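You operate a simulated robot arm through the tools that you are given. There is no shell and no other tool. Be economical: measure what you need, move in short steps, check, and stop when the job is done.

You are at the controls of a simulated robot arm. One attempt, no reset.

## Task
Load the turntable: orange cap in the red cup, black nut in the yellow cup.
Fine: bring each cup to the arrow to load it; end with the yellow cup there.

It is judged by the outcome, as a careful person would: the job done as asked, and still so three seconds after it is handed in. It fails if anything else is knocked over, pushed out of place, dropped, spilled or broken. Lids that push on must go on centred and level and be pressed home; caps that screw on are set level and turned clockwise until they are tight.

## Robot
A 6-joint arm with a two-finger parallel gripper, fixed in place. Base frame: the origin is at the foot of the arm, x ahead of it, y to its left, z up; the work surface is at about z = 0. Units: cm, degrees, N and s.
With the tool pointing down near the work surface it reaches from about 14 to 58 cm from the base axis. Its first joint turns from -66.0 to 66.0 degrees. Payload 2.1 kg.
Tool frame: the origin (TCP) lies between the finger pads and is the grasp point; the fingertips stand 3 cm ahead of it; z points along the fingers, y is the line along which they close. Largest opening 9.4 cm; finger width 2.8, thickness 1; the body of the gripper, 5 by 9.6 cm, starts 5.5 cm behind the TCP.
Orientation is told as [roll, pitch, yaw] about the base's x, y, z axes, in that order, counted from this pose: with the fingers straight down and closing along the base's y, the tool's x points along the base's -x, its y along +y and its z along -z.

## Interface
- The arm moves only by the tool arm_command. Its argument "steps" is a list of rows, each an object (a shift or turn left out is 0, a gripper value left out holds the last) with "offset": the shift along the base's x, y, z in cm, a list of three; "rotation": the turn, a rotation vector about the base's x, y, z in degrees, a list of three; "gripper": the closure, from 0 (fully open) to 1 (shut). In form: [{"offset": [dx, dy, dz], "rotation": [ax, ay, az], "gripper": gripper}, ...]. A call has 1 to 20 rows; each row shifts and turns the commanded pose from where the row before left it. A row lasts 0.2 s, in which the tool goes at most 5 cm and 8.6 degrees; a call with a longer step from one row to the next is refused whole, and so is a gripper value outside its range. Where a pose cannot be reached the arm comes as near as it can. A force on the tool above 70 N (or 10 N above the force at the start of the call, whichever is more), or a blocked arm, ends the call early, and 0.2 s more pass. The fingers move at their own pace (about 7.2 cm/s each) and stop on an object; they squeeze with about 30 N. The grip force told is the motor's: it shows also when the fingers shut on nothing. Time passes only in rows, and 0.2 s behind the last, so rows that do not move let the fingers close. It gives the time, the measured TCP pose, the force on the tool (base axes), the opening and the grip force at its end, in the units of the frame above (readings bear some noise), with the torque about the TCP (base axes, N m) and any sound that the robot's microphone picked up.
- Cameras (640 x 400 px; columns grow to the right, rows downward): "scene" is fixed at [4.95, -36.2, 49.38]; the picture's right is [0.84, -0.54, 0.00], its down [-0.26, -0.41, -0.87] and it looks along [0.47, 0.74, -0.48] (base axes); focal length 283 px, centre (320, 200). "wrist" rides on the gripper at [7.6, 1.4, -10.2] in the tool frame; the picture's right is [-0.18, 0.98, 0.00], its down [-0.75, -0.14, -0.64] and it looks along [-0.63, -0.12, 0.77] (tool axes); focal length 243 px, centre (320, 200). There is no depth. A picture from a camera that has moved, and an enlarged one, comes with that camera's place and axes in the base frame and with its lens.
- grab_frame(camera): a new picture of that camera. The clock stands still meanwhile.
- close_up(camera, box): a new picture of the part [left, top, right, bottom] of that camera's present view, enlarged. The clock stands still meanwhile.
- hand_in(): hands the job in; it is judged then, once.

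Go step by step. Nothing tells you positions but the pictures and the camera data: compare them with the known pose of the tool, close in by small moves and look again before you grip or let go. The budget is 120 turns and 84 pictures, counting those below and the enlarged ones. Unless the task says otherwise, let go and move clear before handing in, and close with one line.

The tools are called after "Emit:" as name(argument=value, ...) on one line, values as JSON. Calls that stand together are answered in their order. arm_command: Moves the arm, as the interface text tells. Its arguments: {"type":"object","properties":{"steps":{"type":"array"}},"required":["steps"]} The other tools are called the same way: grab_frame (camera) takes a picture; close_up (camera, box) takes an enlarged picture of a part of a camera's view; hand_in () hands the job in.

At the start:

```text
t: 0.0
tcp_pos: [34.15, 2.7, 35.29]
tool_rot: [0.0, 0.0, 0.0]
contact_force: [1.0, -0.3, 0.7]
torque: [0.01, -0.01, 0.02]
grip_width: 9.38
gripper_force: 0.1
```

scene: 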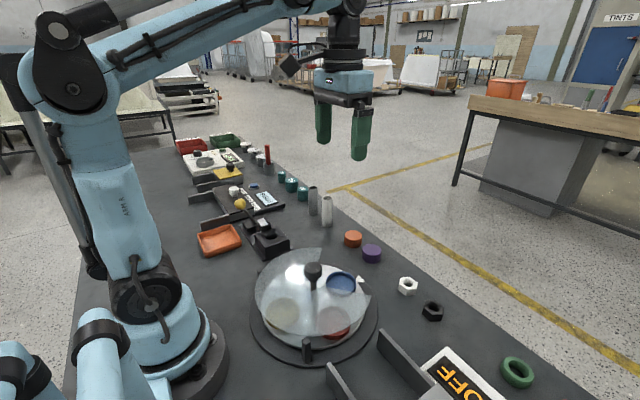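
wrist: 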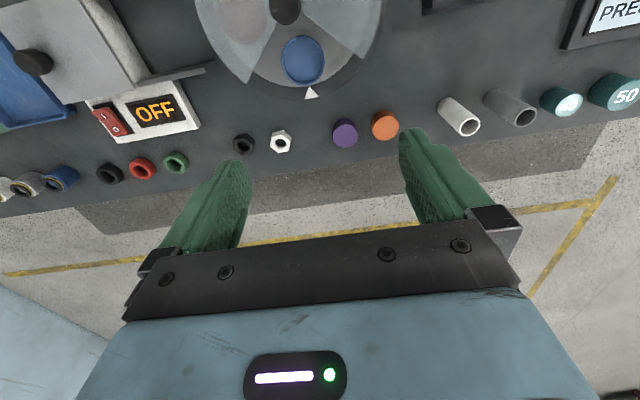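

I see a turntable under a clear cover with a knob, the blue cup near the white arrow, and the orange cap and black nut on the table. I'll take enlarged views first.

Emit:
close_up(camera="scene", box=[230, 220, 450, 380])

Emit:
close_up(camera="wrist", box=[180, 0, 420, 150])

```text
2.50 times, centred on (340, 300) of scene
camera zoom: at [4.95, -36.2, 49.38], right [0.84, -0.54, 0.0], down [-0.26, -0.41, -0.87], along [0.47, 0.74, -0.48], focal length 707 px, centre (270, -50)
```

zoom: 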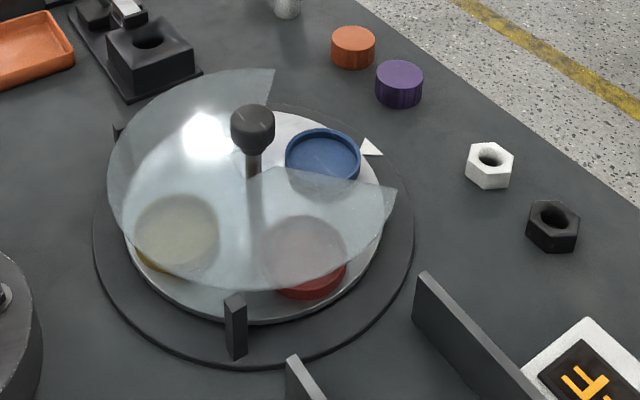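

```text
2.67 times, centred on (300, 75) of wrist
camera zoom: at [26.41, 4.1, 45.48], right [0.18, 0.98, 0.0], down [0.75, -0.14, 0.64], along [0.63, -0.12, -0.77], focal length 647 px, centre (373, 533)
```

zoom: 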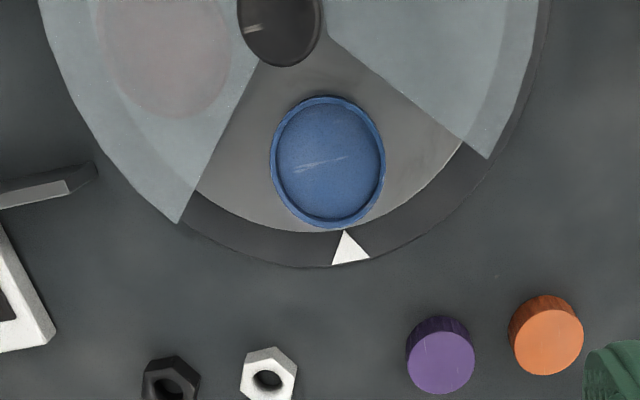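

The turntable's axis looks to be at about (26.5, 0.2), with the knob top near z 11 and the cover near z 7. Blue is at the arrow (+x), red at -y and yellow at -x, so turning +90° brings red and another +90° brings yellow. I'll move over the knob for a better look.

Emit:
arm_command(steps=[{"offset": [-1.5, -0.5, -3]}, {"offset": [-1.5, -0.5, -3]}, {"offset": [-1.5, -0.5, -3]}, {"offset": [-1.5, -0.5, -3]}, {"offset": [-1.6, -0.5, -3]}, {}])

Emit:
grab_frame(camera="wrist")

Emit:
grab_frame(camera="scene")

```text
t: 1.4
tcp_pos: [26.41, 0.23, 20.23]
tool_rot: [-0.1, 0.0, 0.0]
contact_force: [-0.6, -0.2, 1.0]
torque: [-0.01, 0.01, 0.0]
grip_width: 9.4
gripper_force: 0.1
```

```text
79 pictures are left
camera wrist: at [18.76, 1.69, 30.48], right [0.18, 0.98, 0.0], down [0.75, -0.14, 0.64], along [0.63, -0.12, -0.77], focal length 243 px, centre (320, 200)
```

wrist: 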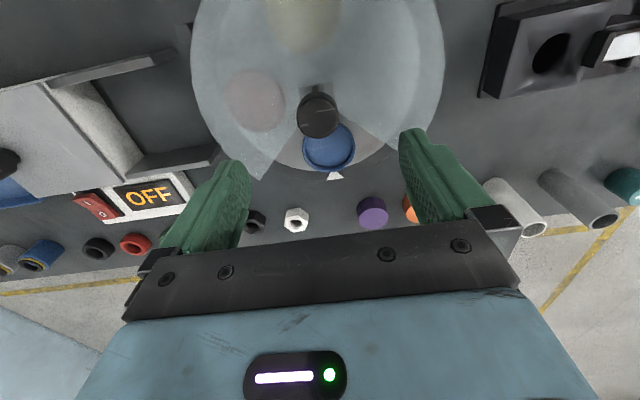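

```text
78 pictures are left
```

scene: 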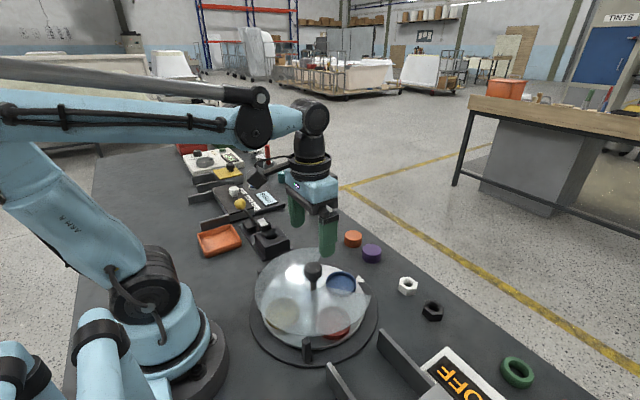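

Emit:
close_up(camera="wrist", box=[240, 50, 400, 190])

Emit:
close_up(camera="scene", box=[260, 240, 380, 360])

```text
2.86 times, centred on (320, 120) of wrist
camera zoom: at [18.76, 1.69, 30.48], right [0.18, 0.98, 0.0], down [0.75, -0.14, 0.64], along [0.63, -0.12, -0.77], focal length 693 px, centre (320, 429)
```

zoom: 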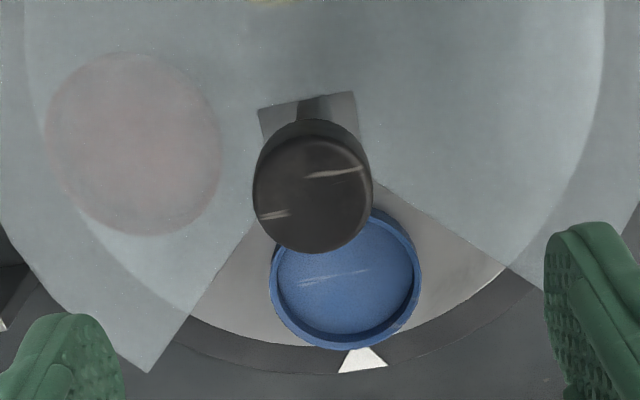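

```text
3.33 times, centred on (320, 300) of scene
camera zoom: at [4.95, -36.21, 49.38], right [0.84, -0.54, 0.0], down [-0.26, -0.41, -0.87], along [0.47, 0.74, -0.48], focal length 942 px, centre (320, -133)
```

zoom: 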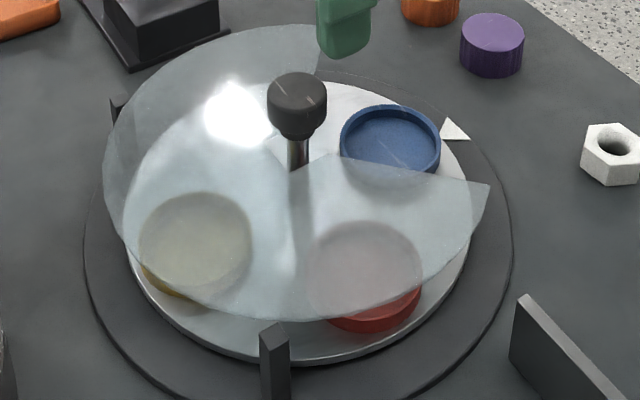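

The knob's top is at about (26.15, 0.1, 11.7), with a 3.3 cm diameter. I'll pre-turn the gripper to -45°, come down around the knob and look again.

Emit:
arm_command(steps=[{"offset": [-0.25, -0.1, 0], "rotation": [0, 0, -8.5]}, {"rotation": [0, 0, -8.5]}, {"rotation": [0, 0, -8.5]}, {"rotation": [0, 0, -8.5]}, {"rotation": [0, 0, -8.5]}, {"rotation": [0, 0, -2.5], "offset": [0, 0, -2]}, {"offset": [0, 0, -2]}, {"offset": [0, 0, -1.2]}, {"offset": [0, 0, -1]}, {"offset": [0, 0, -1]}, {"offset": [0, 0, -0.8]}, {}])

Emit:
grab_frame(camera="wrist")

Emit:
close_up(camera="scene", box=[240, 220, 400, 340])

```text
t: 4.0
tcp_pos: [26.3, -0.02, 12.34]
tool_rot: [-0.1, -0.1, -45.0]
contact_force: [0.4, -0.8, 0.3]
torque: [0.0, 0.02, 0.01]
grip_width: 9.42
gripper_force: 0.1
```

```text
75 pictures are left
camera wrist: at [21.87, 6.49, 22.53], right [0.83, 0.56, 0.0], down [0.43, -0.63, 0.64], along [0.36, -0.53, -0.77], focal length 243 px, centre (320, 200)
```

wrist: 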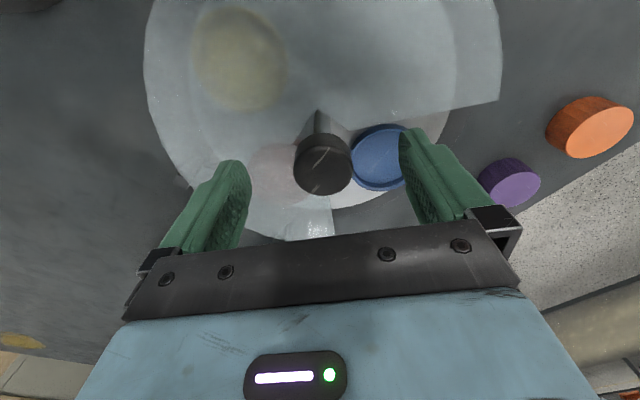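

```text
3.33 times, centred on (320, 280) of scene
camera zoom: at [4.95, -36.2, 49.38], right [0.84, -0.54, 0.0], down [-0.26, -0.41, -0.87], along [0.47, 0.74, -0.48], focal length 942 px, centre (320, -67)
```

zoom: 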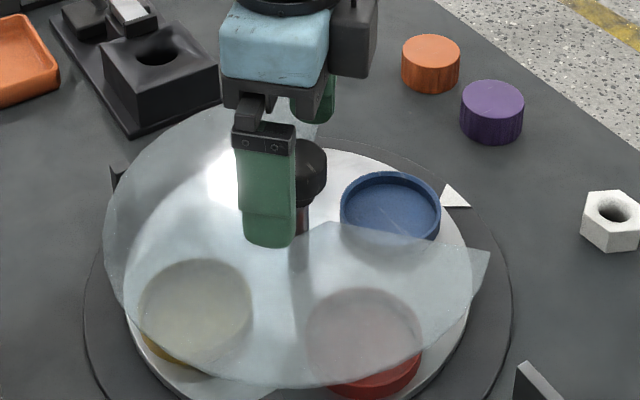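

The fingers straddle the knob well. I'll lower slightly, grip, and try the first turn gently.

Emit:
arm_command(steps=[{"offset": [-0.15, 0.15, -0.4]}, {"gripper": 1}, {"gripper": 1}, {"gripper": 1}, {"gripper": 1}, {"rotation": [0, 0, 5]}, {"rotation": [0, 0, 5]}, {}])

Emit:
close_up(camera="scene", box=[240, 220, 400, 340])

```text
t: 5.8
tcp_pos: [26.23, 0.14, 11.98]
tool_rot: [0.1, 0.0, -34.9]
contact_force: [11.5, 14.0, 22.4]
torque: [0.45, -0.34, 0.06]
grip_width: 3.44
gripper_force: 44.3
```

```text
3.33 times, centred on (320, 280) of scene
camera zoom: at [4.94, -36.2, 49.38], right [0.84, -0.54, 0.0], down [-0.26, -0.41, -0.87], along [0.47, 0.74, -0.48], focal length 942 px, centre (320, -67)
```

zoom: 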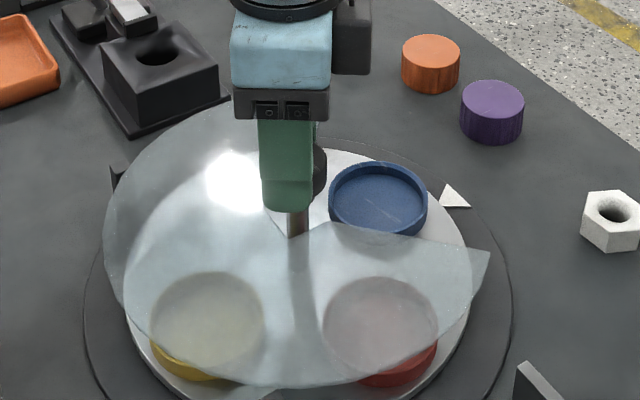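

The turntable follows the knob in the right direction. I'll ease the side load a little and continue to a total of about 90°.

Emit:
arm_command(steps=[{"offset": [0.08, 0.1, 0.1], "rotation": [0, 0, 4]}, {"rotation": [0, 0, 8]}, {"rotation": [0, 0, 8]}, {"rotation": [0, 0, 8]}, {"rotation": [0, 0, 8]}, {"rotation": [0, 0, 8]}, {"rotation": [0, 0, 8]}, {"rotation": [0, 0, 8]}, {"rotation": [0, 0, 8]}, {"rotation": [0, 0, 8]}, {"rotation": [0, 0, 4]}, {}])

Emit:
close_up(camera="scene", box=[240, 220, 400, 340])

Emit:
grab_frame(camera="wrist")

```text
t: 8.4
tcp_pos: [26.12, -0.16, 11.93]
tool_rot: [-1.2, 0.5, 44.9]
contact_force: [22.6, -52.5, -12.1]
torque: [-0.82, 0.53, -0.17]
grip_width: 3.48
gripper_force: 45.0
```

```text
3.33 times, centred on (320, 280) of scene
camera zoom: at [4.95, -36.21, 49.38], right [0.84, -0.54, 0.0], down [-0.26, -0.41, -0.87], along [0.47, 0.74, -0.48], focal length 942 px, centre (320, -67)
```

zoom: 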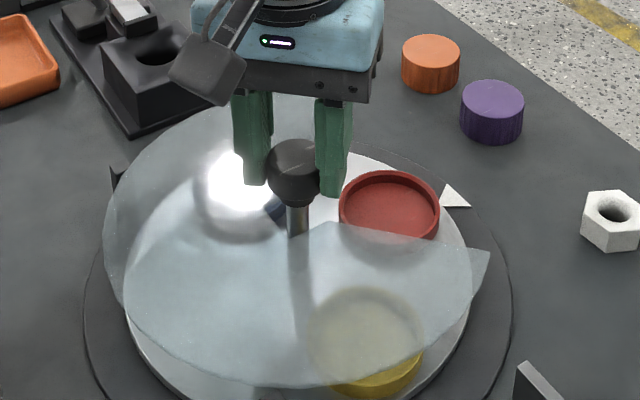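

```text
71 pictures are left
camera wrist: at [19.77, -4.35, 22.23], right [-0.56, 0.83, -0.02], down [0.63, 0.44, 0.64], along [0.54, 0.35, -0.77], focal length 243 px, centre (320, 200)
```

wrist: 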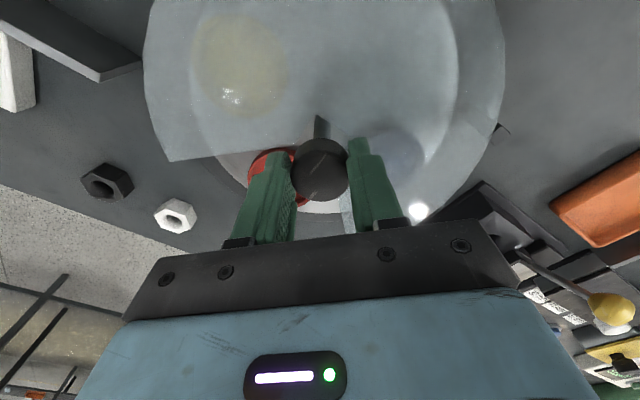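

Red is now where blue was, at the arrow. I'll relieve the side load, release and rise.

Emit:
arm_command(steps=[{"offset": [0.12, -0.2, 0]}, {}])

```text
t: 9.0
tcp_pos: [26.26, -0.26, 12.06]
tool_rot: [-0.6, 0.5, 44.9]
contact_force: [11.4, -41.9, 16.5]
torque: [-0.76, 0.21, -0.15]
grip_width: 3.48
gripper_force: 45.3
```

Emit:
arm_command(steps=[{"offset": [0.05, -0.3, 0]}, {}])

```text
t: 9.6
tcp_pos: [26.37, -0.35, 11.96]
tool_rot: [-0.2, 0.3, 45.1]
contact_force: [4.0, -16.9, 0.3]
torque: [-1.18, 0.72, -0.04]
grip_width: 3.45
gripper_force: 44.9
```

The load is mostly relieved, so the knob's centre is near (26.4, -0.4). I'll open and lift.

Emit:
arm_command(steps=[{"offset": [0, -0.1, 0]}, {"gripper": 0.3}, {"gripper": 0}, {}, {"offset": [0, 0, 3]}, {"offset": [0, 0, 4]}, {"offset": [0, 0, 4]}, {}])

Emit:
close_up(camera="scene", box=[240, 220, 400, 340])

```text
t: 11.4
tcp_pos: [26.05, -0.35, 23.11]
tool_rot: [-0.2, -0.1, 45.0]
contact_force: [0.4, 0.6, 0.2]
torque: [0.0, 0.02, -0.01]
grip_width: 9.39
gripper_force: 0.0
```

```text
3.33 times, centred on (320, 280) of scene
camera zoom: at [4.95, -36.2, 49.38], right [0.84, -0.54, 0.0], down [-0.26, -0.41, -0.87], along [0.47, 0.74, -0.48], focal length 942 px, centre (320, -67)
```

zoom: 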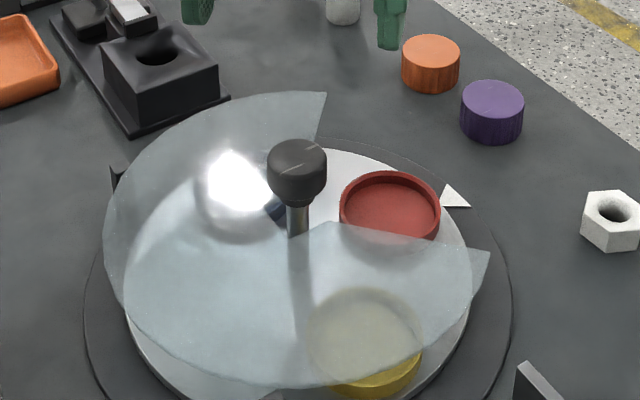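

Red is set. Next I'll go above the orange cap, near (46.6, 12.3), keeping yaw 45° so the fingers clear the purple cap.

Emit:
arm_command(steps=[{"offset": [3.4, 2.1, 0]}, {"offset": [3.4, 2.1, -1.5]}, {"offset": [3.4, 2.1, -1.5]}, {"offset": [3.4, 2.1, -2]}, {"offset": [3.4, 2.1, -2]}, {"offset": [3.5, 2.1, -2]}, {}])

Emit:
grab_frame(camera="wrist")

Emit:
close_up(camera="scene", box=[310, 190, 430, 280])

```text
t: 13.0
tcp_pos: [46.79, 12.37, 14.01]
tool_rot: [-0.1, -0.1, 45.0]
contact_force: [0.3, -0.5, -0.3]
torque: [-0.02, -0.01, -0.02]
grip_width: 9.4
gripper_force: 0.1
```

```text
69 pictures are left
camera wrist: at [40.45, 7.98, 24.16], right [-0.56, 0.83, 0.0], down [0.63, 0.43, 0.64], along [0.53, 0.36, -0.77], focal length 243 px, centre (320, 200)
```

wrist: 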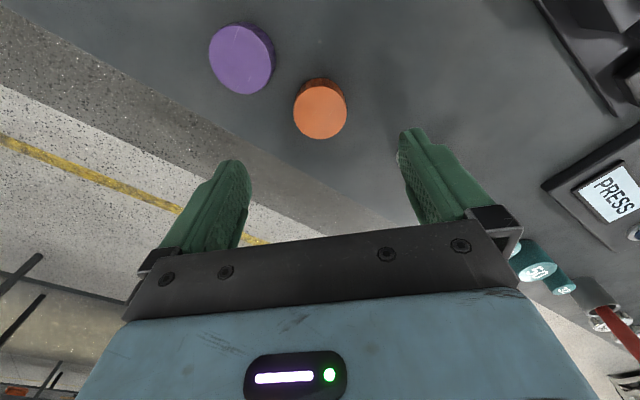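

```text
4.44 times, centred on (370, 235) of scene
camera zoom: at [4.95, -36.2, 49.38], right [0.84, -0.54, 0.0], down [-0.26, -0.41, -0.87], along [0.47, 0.74, -0.48], focal length 1256 px, centre (98, 44)
```

zoom: 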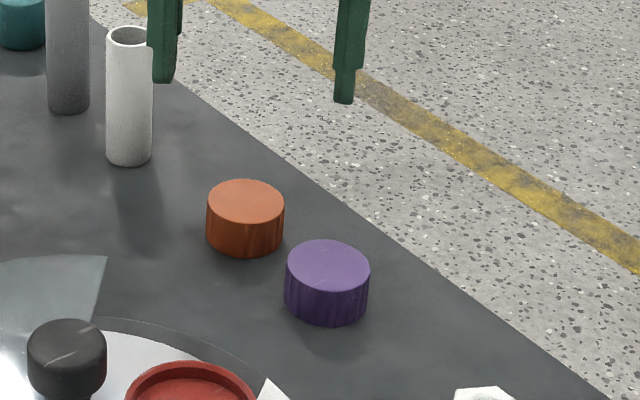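

The orange cap's top is at about (46.7, 12.3, 3.0) and the tool is right above it. I'll come down so the tips overlap only the cap's upper part.

Emit:
arm_command(steps=[{"offset": [-0.1, -0.1, -3], "gripper": 0.2}, {"offset": [0, 0, -3]}, {"offset": [0, 0, -1.2]}, {}])

Emit:
grab_frame(camera="wrist")

Emit:
close_up(camera="scene", box=[310, 190, 430, 280])

```text
t: 14.0
tcp_pos: [46.86, 12.13, 6.68]
tool_rot: [0.0, -0.1, 45.0]
contact_force: [0.1, -0.7, -0.6]
torque: [0.05, 0.03, -0.02]
grip_width: 7.52
gripper_force: 0.0
```

```text
67 pictures are left
camera wrist: at [40.33, 7.83, 16.93], right [-0.56, 0.83, 0.0], down [0.63, 0.43, 0.64], along [0.53, 0.36, -0.77], focal length 243 px, centre (320, 200)
```

wrist: 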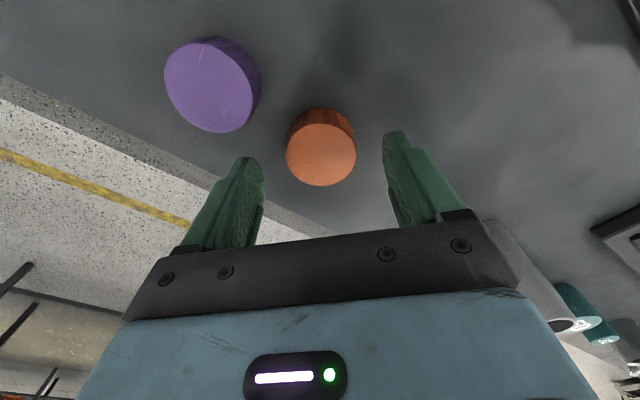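

```text
4.44 times, centred on (370, 235) of scene
camera zoom: at [4.95, -36.2, 49.38], right [0.84, -0.54, 0.0], down [-0.26, -0.41, -0.87], along [0.47, 0.74, -0.48], focal length 1256 px, centre (98, 44)
```

zoom: 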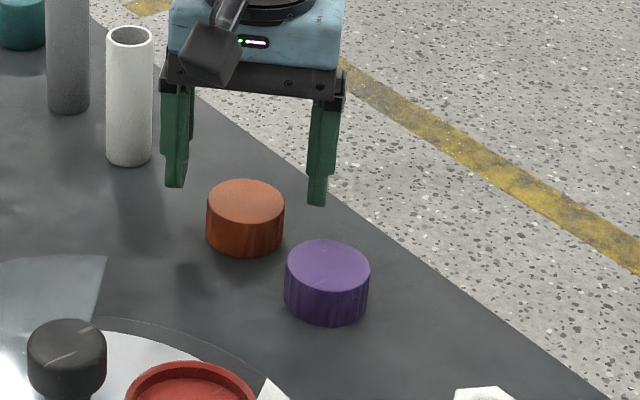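

The tool is centred over the cap. I'll lower 1.9 cm and grip.

Emit:
arm_command(steps=[{"offset": [0, 0, -1]}, {"offset": [0, 0, -0.9]}, {"gripper": 1}, {"gripper": 1}, {"gripper": 1}, {}])

Emit:
grab_frame(camera="wrist")

Emit:
close_up(camera="scene", box=[310, 190, 430, 280])

```text
t: 15.4
tcp_pos: [46.78, 12.16, 4.89]
tool_rot: [-0.1, -0.2, 44.9]
contact_force: [-0.2, -0.2, 0.1]
torque: [-0.01, 0.01, 0.0]
grip_width: 4.9
gripper_force: 29.7
```

```text
65 pictures are left
camera wrist: at [40.27, 7.86, 15.03], right [-0.56, 0.83, 0.0], down [0.63, 0.43, 0.64], along [0.53, 0.36, -0.77], focal length 243 px, centre (320, 200)
```

wrist: 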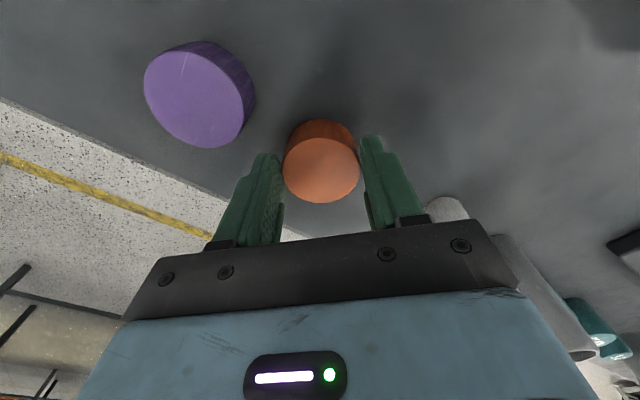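

```text
4.44 times, centred on (370, 235) of scene
camera zoom: at [4.95, -36.2, 49.38], right [0.84, -0.54, 0.0], down [-0.26, -0.41, -0.87], along [0.47, 0.74, -0.48], focal length 1256 px, centre (98, 44)
```

zoom: 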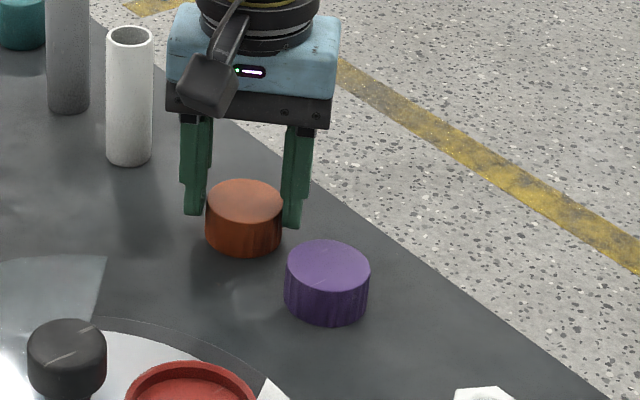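

The cap is held. I'll lift it and carry it high to above the red cup, near (33.2, 0.2).

Emit:
arm_command(steps=[{"offset": [0, 0, 3], "gripper": 1}, {"offset": [0, 0, 4]}, {"offset": [-1, -2, 4]}, {"offset": [-2.5, -3, 1]}, {"offset": [-3.4, -3, 0]}, {"offset": [-3.4, -3, 0]}, {"offset": [-3.2, -1, 0]}, {}])

Emit:
grab_frame(camera="wrist")

Emit:
close_up(camera="scene", box=[260, 220, 420, 340])

```text
t: 17.2
tcp_pos: [33.21, -0.0, 16.91]
tool_rot: [-0.1, -0.1, 45.0]
contact_force: [-0.2, 0.0, -0.7]
torque: [0.03, -0.03, 0.02]
grip_width: 4.9
gripper_force: 30.2
```

```text
63 pictures are left
camera wrist: at [26.77, -4.32, 27.08], right [-0.56, 0.83, 0.0], down [0.63, 0.43, 0.64], along [0.53, 0.36, -0.77], focal length 243 px, centre (320, 200)
```

wrist: 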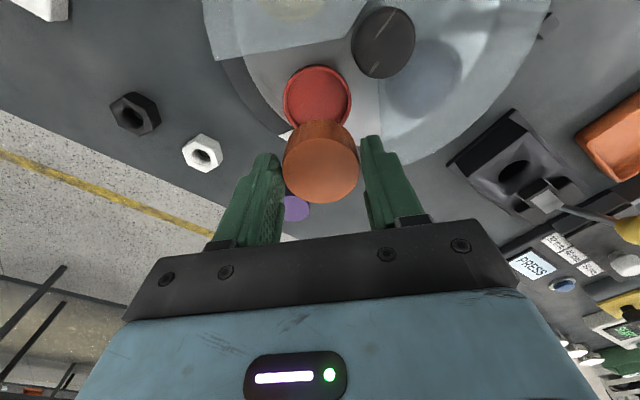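

```text
3.33 times, centred on (340, 280) of scene
camera zoom: at [4.94, -36.21, 49.38], right [0.84, -0.54, 0.0], down [-0.26, -0.41, -0.87], along [0.47, 0.74, -0.48], focal length 942 px, centre (253, -67)
```

zoom: 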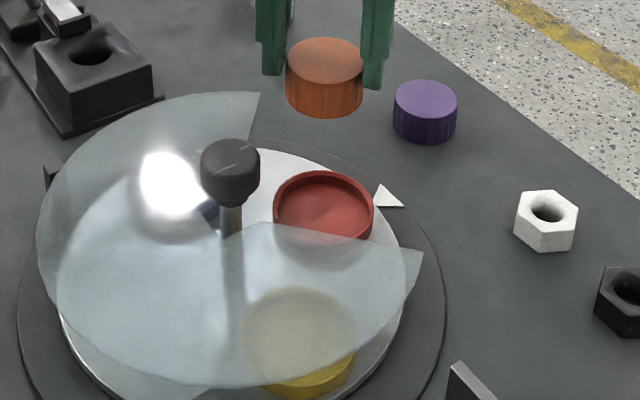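

The cup's centre is about (32.9, -0.4), with the rim near z 4.2. I'll lower partway and re-check.

Emit:
arm_command(steps=[{"offset": [-0.2, -0.3, -2.5]}, {"offset": [0, 0, -2.5]}, {"offset": [0, 0, -1]}, {}])

Emit:
grab_frame(camera="wrist")

Emit:
close_up(camera="scene", box=[290, 235, 410, 325])

```text
t: 18.2
tcp_pos: [32.96, -0.08, 10.95]
tool_rot: [-0.1, -0.2, 45.0]
contact_force: [0.3, -0.5, 0.4]
torque: [0.0, 0.01, 0.01]
grip_width: 4.91
gripper_force: 29.8
```

```text
61 pictures are left
camera wrist: at [26.51, -4.46, 21.08], right [-0.56, 0.83, 0.0], down [0.63, 0.43, 0.64], along [0.53, 0.36, -0.77], focal length 243 px, centre (320, 200)
```

wrist: 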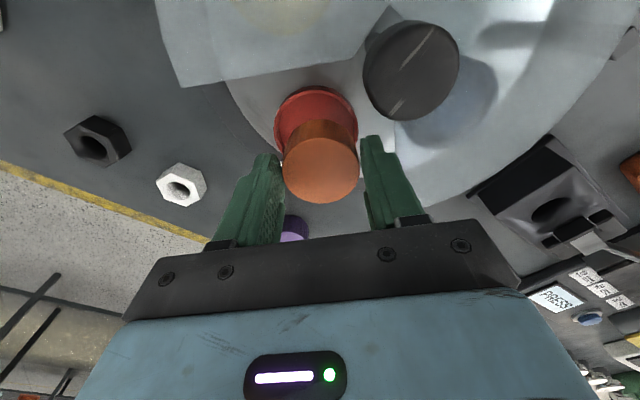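

```text
4.44 times, centred on (350, 280) of scene
camera zoom: at [4.95, -36.2, 49.38], right [0.84, -0.54, 0.0], down [-0.26, -0.41, -0.87], along [0.47, 0.74, -0.48], focal length 1256 px, centre (187, -156)
```

zoom: 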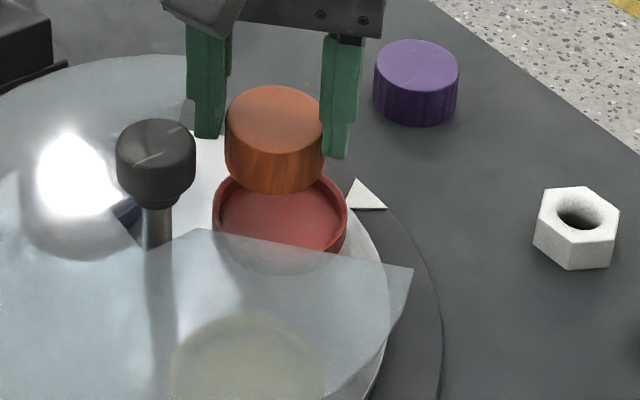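

Slight correction toward the cup's centre, then down until the cap's bottom is just above the rim.

Emit:
arm_command(steps=[{"offset": [-0.15, -0.25, -0.6]}, {"offset": [0, 0, -0.6]}, {}])

Emit:
close_up(camera="wrist", box=[240, 60, 400, 220])

Emit:
close_up(camera="scene", box=[310, 240, 390, 310])

```text
t: 19.0
tcp_pos: [32.76, -0.33, 9.63]
tool_rot: [-0.2, -0.1, 45.1]
contact_force: [0.5, 0.4, 0.2]
torque: [0.0, -0.04, -0.03]
grip_width: 4.9
gripper_force: 30.6
```

```text
2.50 times, centred on (320, 140) of wrist
camera zoom: at [26.42, -4.73, 19.84], right [-0.56, 0.83, 0.0], down [0.63, 0.43, 0.64], along [0.53, 0.36, -0.77], focal length 606 px, centre (320, 350)
```

zoom: 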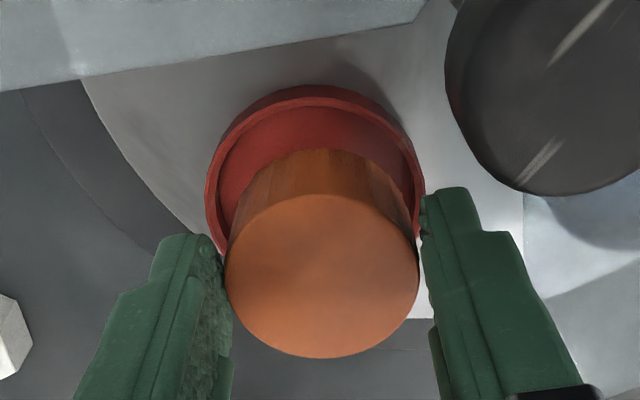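

```text
5.71 times, centred on (350, 275) of scene
camera zoom: at [4.95, -36.2, 49.38], right [0.84, -0.54, 0.0], down [-0.26, -0.41, -0.87], along [0.47, 0.74, -0.48], focal length 1615 px, centre (149, -229)
```

zoom: 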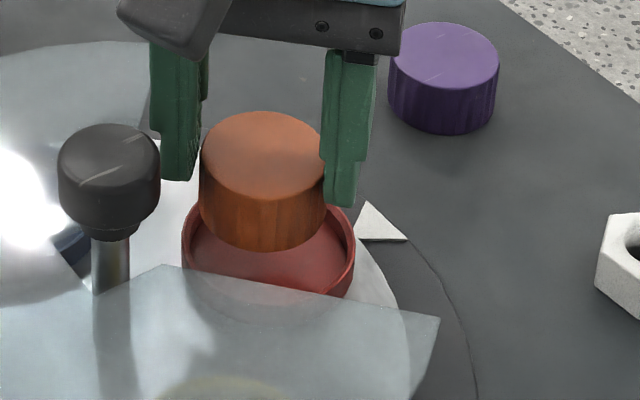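

I'll make a final small correction and lower in small steps, watching the force.

Emit:
arm_command(steps=[{"offset": [0.05, -0.25, -0.4]}, {"offset": [0, 0, -0.4]}, {"offset": [0, 0, -0.4]}, {"offset": [0, 0, -0.4]}, {}])

Emit:
close_up(camera="wrist", box=[240, 60, 400, 220])

Emit:
close_up(camera="scene", box=[310, 240, 390, 310])

```text
t: 20.2
tcp_pos: [32.75, -0.59, 8.09]
tool_rot: [-0.1, -0.1, 45.1]
contact_force: [-1.2, 0.3, -0.6]
torque: [-0.01, 0.02, 0.0]
grip_width: 4.89
gripper_force: 30.0
```

```text
2.50 times, centred on (320, 140) of wrist
camera zoom: at [26.42, -4.97, 18.31], right [-0.56, 0.83, 0.0], down [0.63, 0.43, 0.64], along [0.53, 0.36, -0.77], focal length 606 px, centre (320, 350)
```

zoom: 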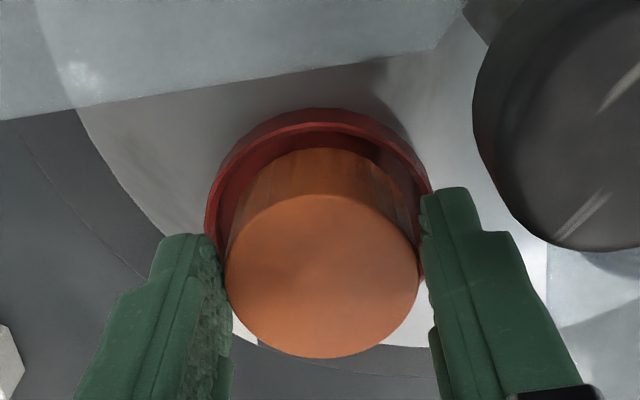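

```text
5.71 times, centred on (350, 275) of scene
camera zoom: at [4.95, -36.2, 49.38], right [0.84, -0.54, 0.0], down [-0.26, -0.41, -0.87], along [0.47, 0.74, -0.48], focal length 1615 px, centre (149, -229)
```

zoom: 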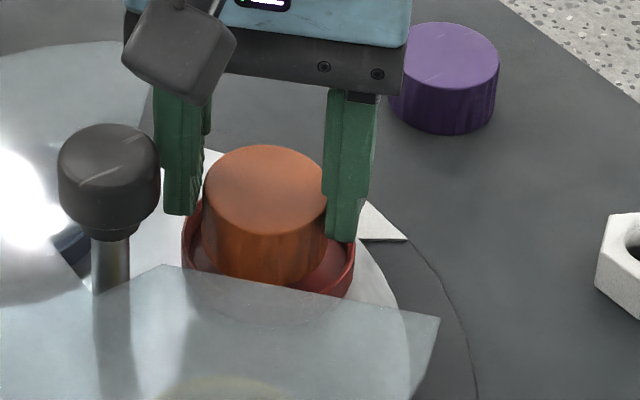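

It's well centred, so I'll continue lowering until light contact or the tips get near the rim.

Emit:
arm_command(steps=[{"offset": [0.03, -0.03, -0.3]}, {"offset": [0, 0, -0.3]}, {}])

Emit:
close_up(camera="wrist", box=[240, 60, 400, 220])

Emit:
close_up(camera="scene", box=[310, 240, 390, 310])

```text
t: 21.0
tcp_pos: [32.78, -0.53, 7.58]
tool_rot: [-0.1, -0.2, 45.0]
contact_force: [0.4, 0.2, -0.3]
torque: [-0.02, -0.03, -0.04]
grip_width: 4.9
gripper_force: 30.6
```

```text
2.50 times, centred on (320, 140) of wrist
camera zoom: at [26.49, -4.99, 17.71], right [-0.56, 0.83, 0.0], down [0.63, 0.43, 0.64], along [0.53, 0.36, -0.77], focal length 606 px, centre (320, 350)
```

zoom: 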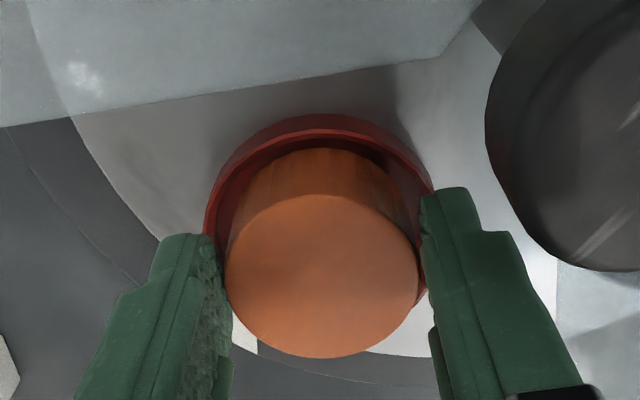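

```text
5.71 times, centred on (350, 275) of scene
camera zoom: at [4.95, -36.2, 49.38], right [0.84, -0.54, 0.0], down [-0.26, -0.41, -0.87], along [0.47, 0.74, -0.48], focal length 1615 px, centre (149, -229)
```

zoom: 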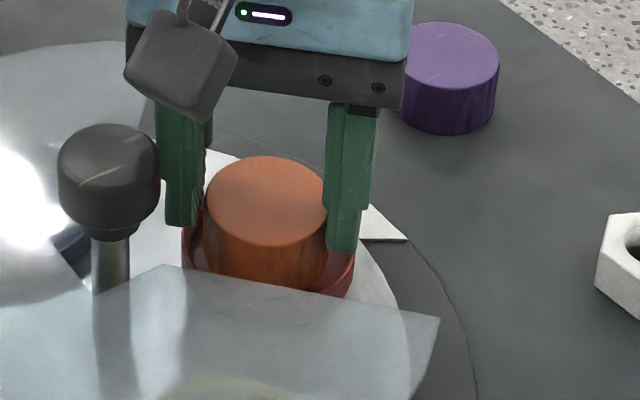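

Emit:
arm_command(steps=[{"offset": [0, -0.05, -0.2]}, {"offset": [0, 0, -0.2]}, {}])

Emit:
close_up(camera="scene", box=[310, 240, 390, 310])

```text
t: 21.8
tcp_pos: [32.87, -0.65, 7.1]
tool_rot: [-0.1, -0.1, 45.0]
contact_force: [0.3, 0.0, -0.9]
torque: [0.01, -0.01, 0.03]
grip_width: 4.84
gripper_force: 30.2
```

```text
5.71 times, centred on (350, 275) of scene
camera zoom: at [4.95, -36.2, 49.38], right [0.84, -0.54, 0.0], down [-0.26, -0.41, -0.87], along [0.47, 0.74, -0.48], focal length 1615 px, centre (149, -229)
```

zoom: 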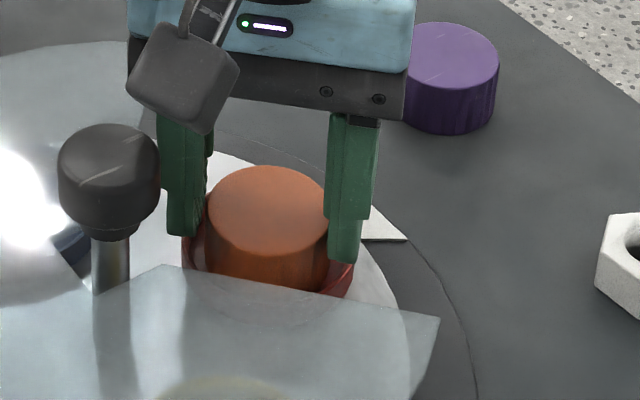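

The cap's lower part is inside the cup and the tips are just above the rim, so I'll release.

Emit:
arm_command(steps=[{"gripper": 0.35}, {}, {}, {"offset": [0, 0, 2]}, {"offset": [0, 0, 4]}, {"offset": [0, 0, 4]}, {}])

Emit:
close_up(camera="scene", box=[260, 220, 420, 340])

Emit:
grab_frame(camera="wrist")

```text
t: 23.4
tcp_pos: [32.84, -0.61, 17.29]
tool_rot: [-0.1, 0.0, 44.9]
contact_force: [0.0, -0.3, -0.9]
torque: [-0.01, -0.01, -0.01]
grip_width: 6.12
gripper_force: 0.1
```

```text
3.33 times, centred on (340, 280) of scene
camera zoom: at [4.95, -36.2, 49.38], right [0.84, -0.54, 0.0], down [-0.26, -0.41, -0.87], along [0.47, 0.74, -0.48], focal length 942 px, centre (253, -67)
```

zoom: 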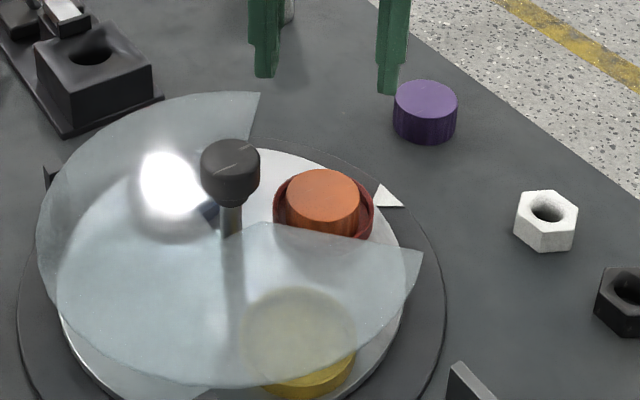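

```text
51 pictures are left
camera wrist: at [26.49, -5.07, 27.41], right [-0.56, 0.83, 0.0], down [0.63, 0.43, 0.64], along [0.53, 0.36, -0.77], focal length 243 px, centre (320, 200)
```

wrist: 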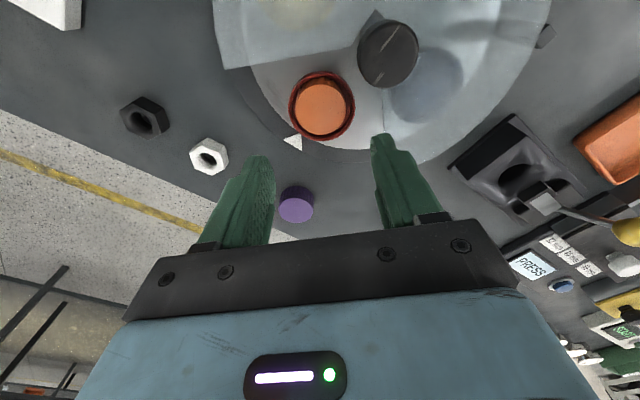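

The cap sits inside the red cup. Now I go back to the knob, pre-turned to -45°.

Emit:
arm_command(steps=[{"offset": [-2, 0.2, 0], "rotation": [0, 0, -8.5], "gripper": 0}, {"offset": [-2, 0.2, 0], "rotation": [0, 0, -8.5]}, {"offset": [-2.3, 0.15, 0], "rotation": [0, 0, -8.5]}, {"rotation": [0, 0, -8.5]}, {"rotation": [0, 0, -8.5]}, {"rotation": [0, 0, -8.5]}, {"rotation": [0, 0, -8.5]}, {"rotation": [0, 0, -8.5]}, {"rotation": [0, 0, -8.5]}, {"rotation": [0, 0, -8.5]}, {"rotation": [0, 0, -5]}, {"offset": [0, 0, -2]}, {"offset": [0, 0, -1.5]}, {"offset": [0, 0, -1]}, {}])

Emit:
grab_frame(camera="wrist")

Emit:
close_up(camera="scene", box=[240, 220, 400, 340])

```text
t: 26.6
tcp_pos: [26.7, -0.15, 12.48]
tool_rot: [-0.1, 0.0, -45.0]
contact_force: [0.7, 0.4, 0.0]
torque: [0.02, 0.03, -0.01]
grip_width: 9.4
gripper_force: 0.2
```

```text
50 pictures are left
camera wrist: at [22.26, 6.21, 22.68], right [0.83, 0.56, 0.0], down [0.43, -0.63, 0.64], along [0.36, -0.53, -0.77], focal length 243 px, centre (320, 200)
```

wrist: 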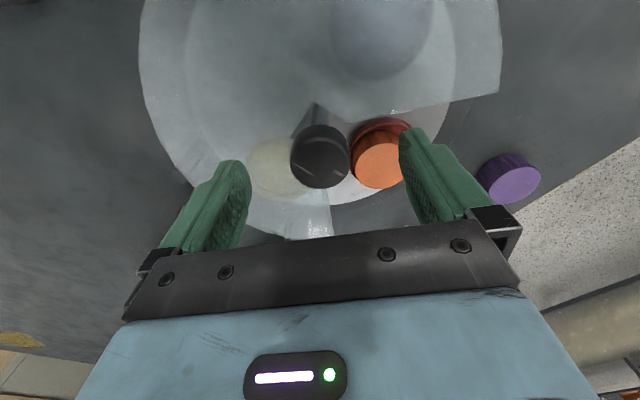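

```text
3.33 times, centred on (320, 280) of scene
camera zoom: at [4.95, -36.2, 49.38], right [0.84, -0.54, 0.0], down [-0.26, -0.41, -0.87], along [0.47, 0.74, -0.48], focal length 942 px, centre (320, -67)
```

zoom: 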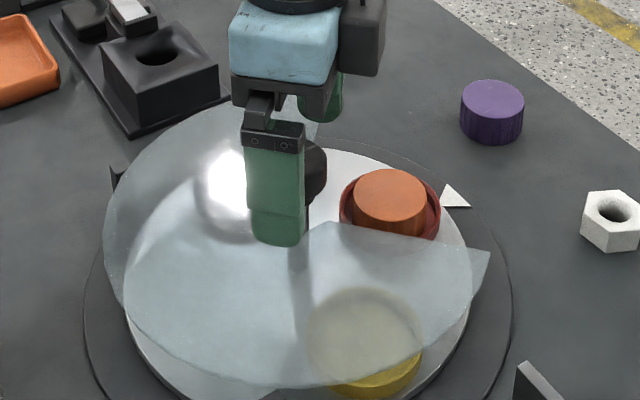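

The knob sits slightly toward (-x, +y) of the tool, so I'll shift, lower and grip, then check the forces.

Emit:
arm_command(steps=[{"offset": [-0.25, 0.2, -0.25]}, {"offset": [0, 0, -0.25], "gripper": 1}, {"gripper": 1}, {"gripper": 1}, {"gripper": 1}, {}])

```text
t: 28.0
tcp_pos: [26.37, 0.12, 12.07]
tool_rot: [0.1, 0.0, -44.9]
contact_force: [13.7, 13.0, -14.1]
torque: [-0.1, -0.41, 0.03]
grip_width: 3.49
gripper_force: 44.4
```

I'll turn to +45° in a chunk while easing the tool toward the true axis, about (26.7, 0).

Emit:
arm_command(steps=[{"offset": [0.08, 0.05, 0], "rotation": [0, 0, 4]}, {"offset": [0.05, -0.02, 0], "rotation": [0, 0, 8]}, {"offset": [0.05, -0.03, 0], "rotation": [0, 0, 8]}, {"offset": [0.05, -0.05, 0], "rotation": [0, 0, 8]}, {"offset": [0.05, -0.05, 0], "rotation": [0, 0, 8]}, {"offset": [0.04, -0.05, 0], "rotation": [0, 0, 8]}, {}])

Emit:
close_up(camera="scene", box=[240, 220, 400, 340])

```text
t: 29.6
tcp_pos: [26.48, -0.06, 12.15]
tool_rot: [-0.1, 0.5, -0.8]
contact_force: [-30.1, 14.6, 13.8]
torque: [0.32, 0.5, 0.07]
grip_width: 3.45
gripper_force: 45.6
```

```text
3.33 times, centred on (320, 280) of scene
camera zoom: at [4.94, -36.2, 49.38], right [0.84, -0.54, 0.0], down [-0.26, -0.41, -0.87], along [0.47, 0.74, -0.48], focal length 942 px, centre (320, -67)
```

zoom: 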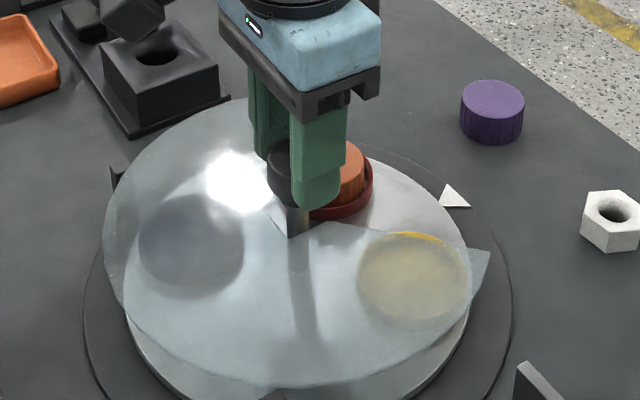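

Emit:
arm_command(steps=[{"offset": [-0.1, 0.03, 0], "rotation": [0, 0, 6]}, {"offset": [-0.07, 0, 0], "rotation": [0, 0, 8]}, {"offset": [0, -0.05, 0], "rotation": [0, 0, 8]}, {"offset": [0, -0.1, 0], "rotation": [0, 0, 8]}, {"offset": [0, -0.1, 0], "rotation": [0, 0, 8]}, {"offset": [0, -0.1, 0], "rotation": [0, 0, 7]}, {}])

Emit:
close_up(camera="scene", box=[240, 220, 400, 340])

Emit:
grab_frame(camera="wrist")

```text
t: 31.2
tcp_pos: [26.52, -0.14, 12.14]
tool_rot: [0.7, -0.6, 44.2]
contact_force: [-17.8, 40.8, -17.3]
torque: [-0.08, 0.08, 0.06]
grip_width: 3.45
gripper_force: 44.9
```

```text
3.33 times, centred on (320, 280) of scene
camera zoom: at [4.95, -36.2, 49.38], right [0.84, -0.54, 0.0], down [-0.26, -0.41, -0.87], along [0.47, 0.74, -0.48], focal length 942 px, centre (320, -67)
```

zoom: 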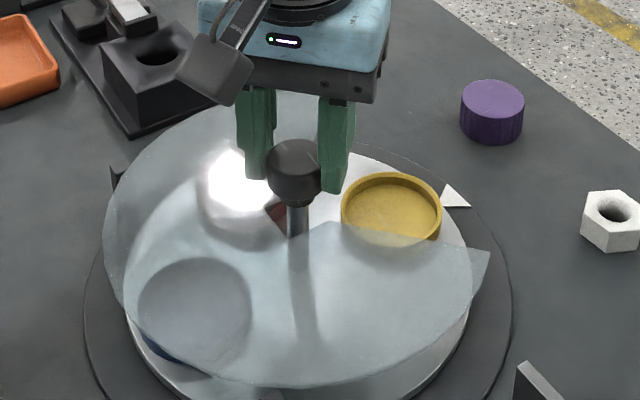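

```text
46 pictures are left
camera wrist: at [20.02, -4.51, 22.27], right [-0.55, 0.83, 0.01], down [0.64, 0.41, 0.65], along [0.53, 0.37, -0.76], focal length 243 px, centre (320, 200)
```

wrist: 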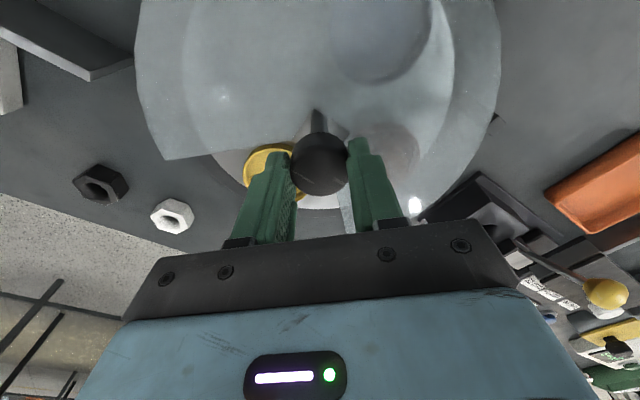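

Yellow is at the arrow, perhaps about 1° short. I'll relieve the side load and add 1°.

Emit:
arm_command(steps=[{"offset": [-0.1, 0.15, 0], "rotation": [0, 0, 1]}, {"offset": [0, 0.1, 0]}, {}])

```text
t: 32.0
tcp_pos: [26.44, -0.01, 12.18]
tool_rot: [0.0, -0.4, 44.9]
contact_force: [-8.8, 11.5, 1.5]
torque: [1.31, -0.54, -0.01]
grip_width: 3.46
gripper_force: 45.4
```

Emit:
arm_command(steps=[{"offset": [-0.04, 0.06, 0], "rotation": [0, 0, 0.3]}, {}, {"gripper": 0.3}, {"gripper": 0}, {}, {"offset": [0, 0, 3]}, {"offset": [0, 0, 4]}, {"offset": [0, 0, 4]}, {}])

Emit:
close_up(camera="scene", box=[240, 220, 400, 340])

Emit:
grab_frame(camera="wrist")

```text
t: 34.0
tcp_pos: [26.52, 0.04, 23.3]
tool_rot: [-0.2, 0.0, 45.5]
contact_force: [0.4, 0.2, -0.4]
torque: [-0.01, 0.01, -0.03]
grip_width: 9.38
gripper_force: 0.0
```

```text
3.33 times, centred on (320, 280) of scene
camera zoom: at [4.95, -36.2, 49.38], right [0.84, -0.54, 0.0], down [-0.26, -0.41, -0.87], along [0.47, 0.74, -0.48], focal length 942 px, centre (320, -67)
```

zoom: 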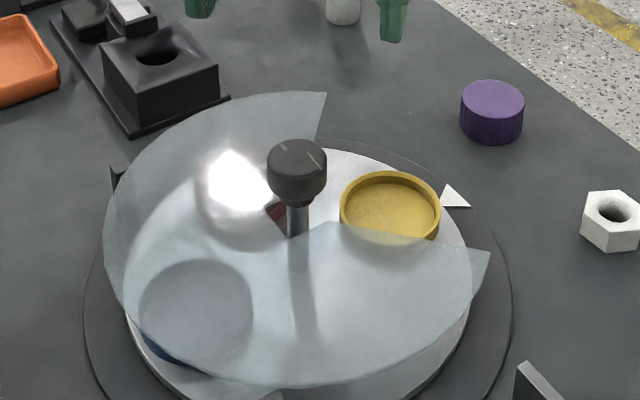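

```text
44 pictures are left
camera wrist: at [20.13, -4.5, 33.47], right [-0.57, 0.82, 0.0], down [0.63, 0.44, 0.64], along [0.53, 0.37, -0.77], focal length 243 px, centre (320, 200)
```

wrist: 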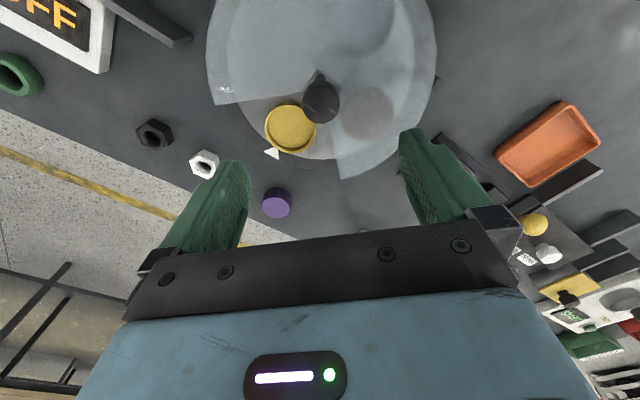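

Yellow is at the arrow. I'll go above the black nut, near (45.6, -14.8), turning to yaw 0.

Emit:
arm_command(steps=[{"offset": [3.2, -2.5, 0], "rotation": [0, 0, -7.5]}, {"offset": [3.2, -2.5, -1.5], "rotation": [0, 0, -7.5]}, {"offset": [3.2, -2.5, -1.5], "rotation": [0, 0, -7.5]}, {"offset": [3.2, -2.5, -2], "rotation": [0, 0, -7.5]}, {"offset": [3.2, -2.5, -2], "rotation": [0, 0, -7.5]}, {"offset": [3.1, -2.4, -2], "rotation": [0, 0, -8]}, {}])

Emit:
close_up(camera="wrist", box=[220, 30, 460, 210])

Emit:
close_up(camera="scene", box=[380, 250, 480, 340])

```text
t: 35.6
tcp_pos: [45.39, -14.9, 14.29]
tool_rot: [-0.1, -0.1, -0.5]
contact_force: [-0.2, -0.7, 0.6]
torque: [0.01, -0.01, -0.01]
grip_width: 9.4
gripper_force: 0.1
```

```text
2.22 times, centred on (340, 120) of wrist
camera zoom: at [37.81, -13.4, 24.42], right [0.19, 0.98, 0.0], down [0.75, -0.15, 0.64], along [0.63, -0.12, -0.77], focal length 539 px, centre (276, 378)
```

zoom: 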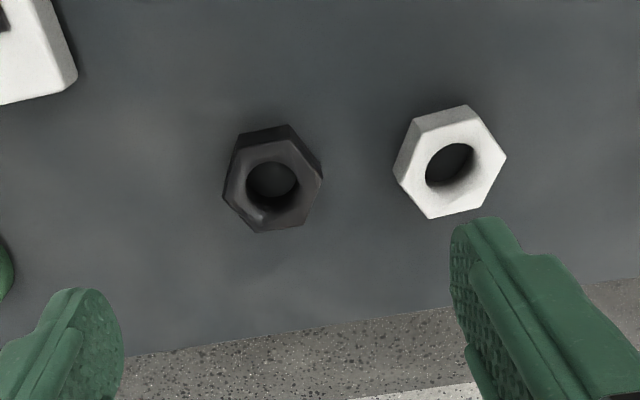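

```text
4.44 times, centred on (430, 295) of scene
camera zoom: at [4.95, -36.21, 49.38], right [0.84, -0.54, 0.0], down [-0.26, -0.41, -0.87], along [0.47, 0.74, -0.48], focal length 1256 px, centre (-169, -222)
```

zoom: 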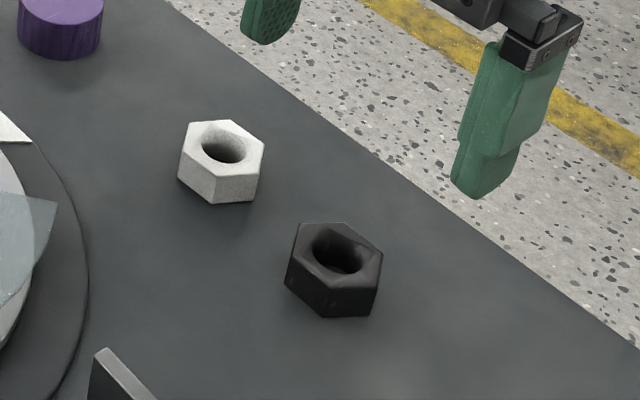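

The black nut is centred at about (46.0, -15.0), top near z 2.2, with flats facing ±x and at ±60°. I'll use yaw -30° to grip across the flats and descend partway.

Emit:
arm_command(steps=[{"offset": [0.3, 0, 0], "rotation": [0, 0, -8.5], "gripper": 0.3}, {"offset": [0.3, -0.05, 0], "rotation": [0, 0, -8.5]}, {"rotation": [0, 0, -8.5], "offset": [0, 0, -2]}, {"rotation": [0, 0, -4.2], "offset": [0, 0, -2]}, {"offset": [0, 0, -2.3]}, {"offset": [0, 0, -1.5]}, {}])

Emit:
close_up(camera="wrist", box=[220, 70, 420, 220])

Emit:
close_up(camera="scene", box=[380, 250, 480, 340])

```text
t: 37.2
tcp_pos: [46.0, -14.97, 6.31]
tool_rot: [-0.1, -0.1, -29.9]
contact_force: [-0.1, -0.2, 0.1]
torque: [0.0, -0.03, 0.0]
grip_width: 6.58
gripper_force: 0.0
```

```text
2.67 times, centred on (320, 145) of wrist
camera zoom: at [40.08, -9.96, 16.45], right [0.65, 0.76, 0.0], down [0.58, -0.5, 0.64], along [0.49, -0.42, -0.77], focal length 647 px, centre (320, 347)
```

zoom: 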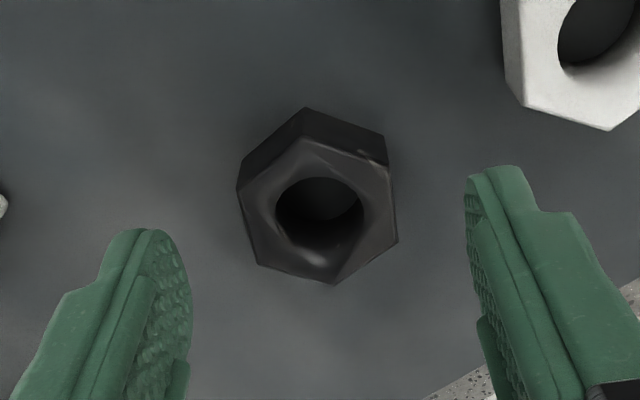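

```text
4.44 times, centred on (430, 295) of scene
camera zoom: at [4.95, -36.2, 49.38], right [0.84, -0.54, 0.0], down [-0.26, -0.41, -0.87], along [0.47, 0.74, -0.48], focal length 1256 px, centre (-169, -222)
```

zoom: 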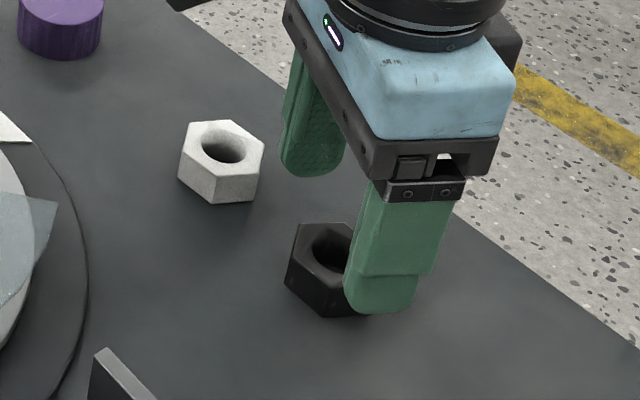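

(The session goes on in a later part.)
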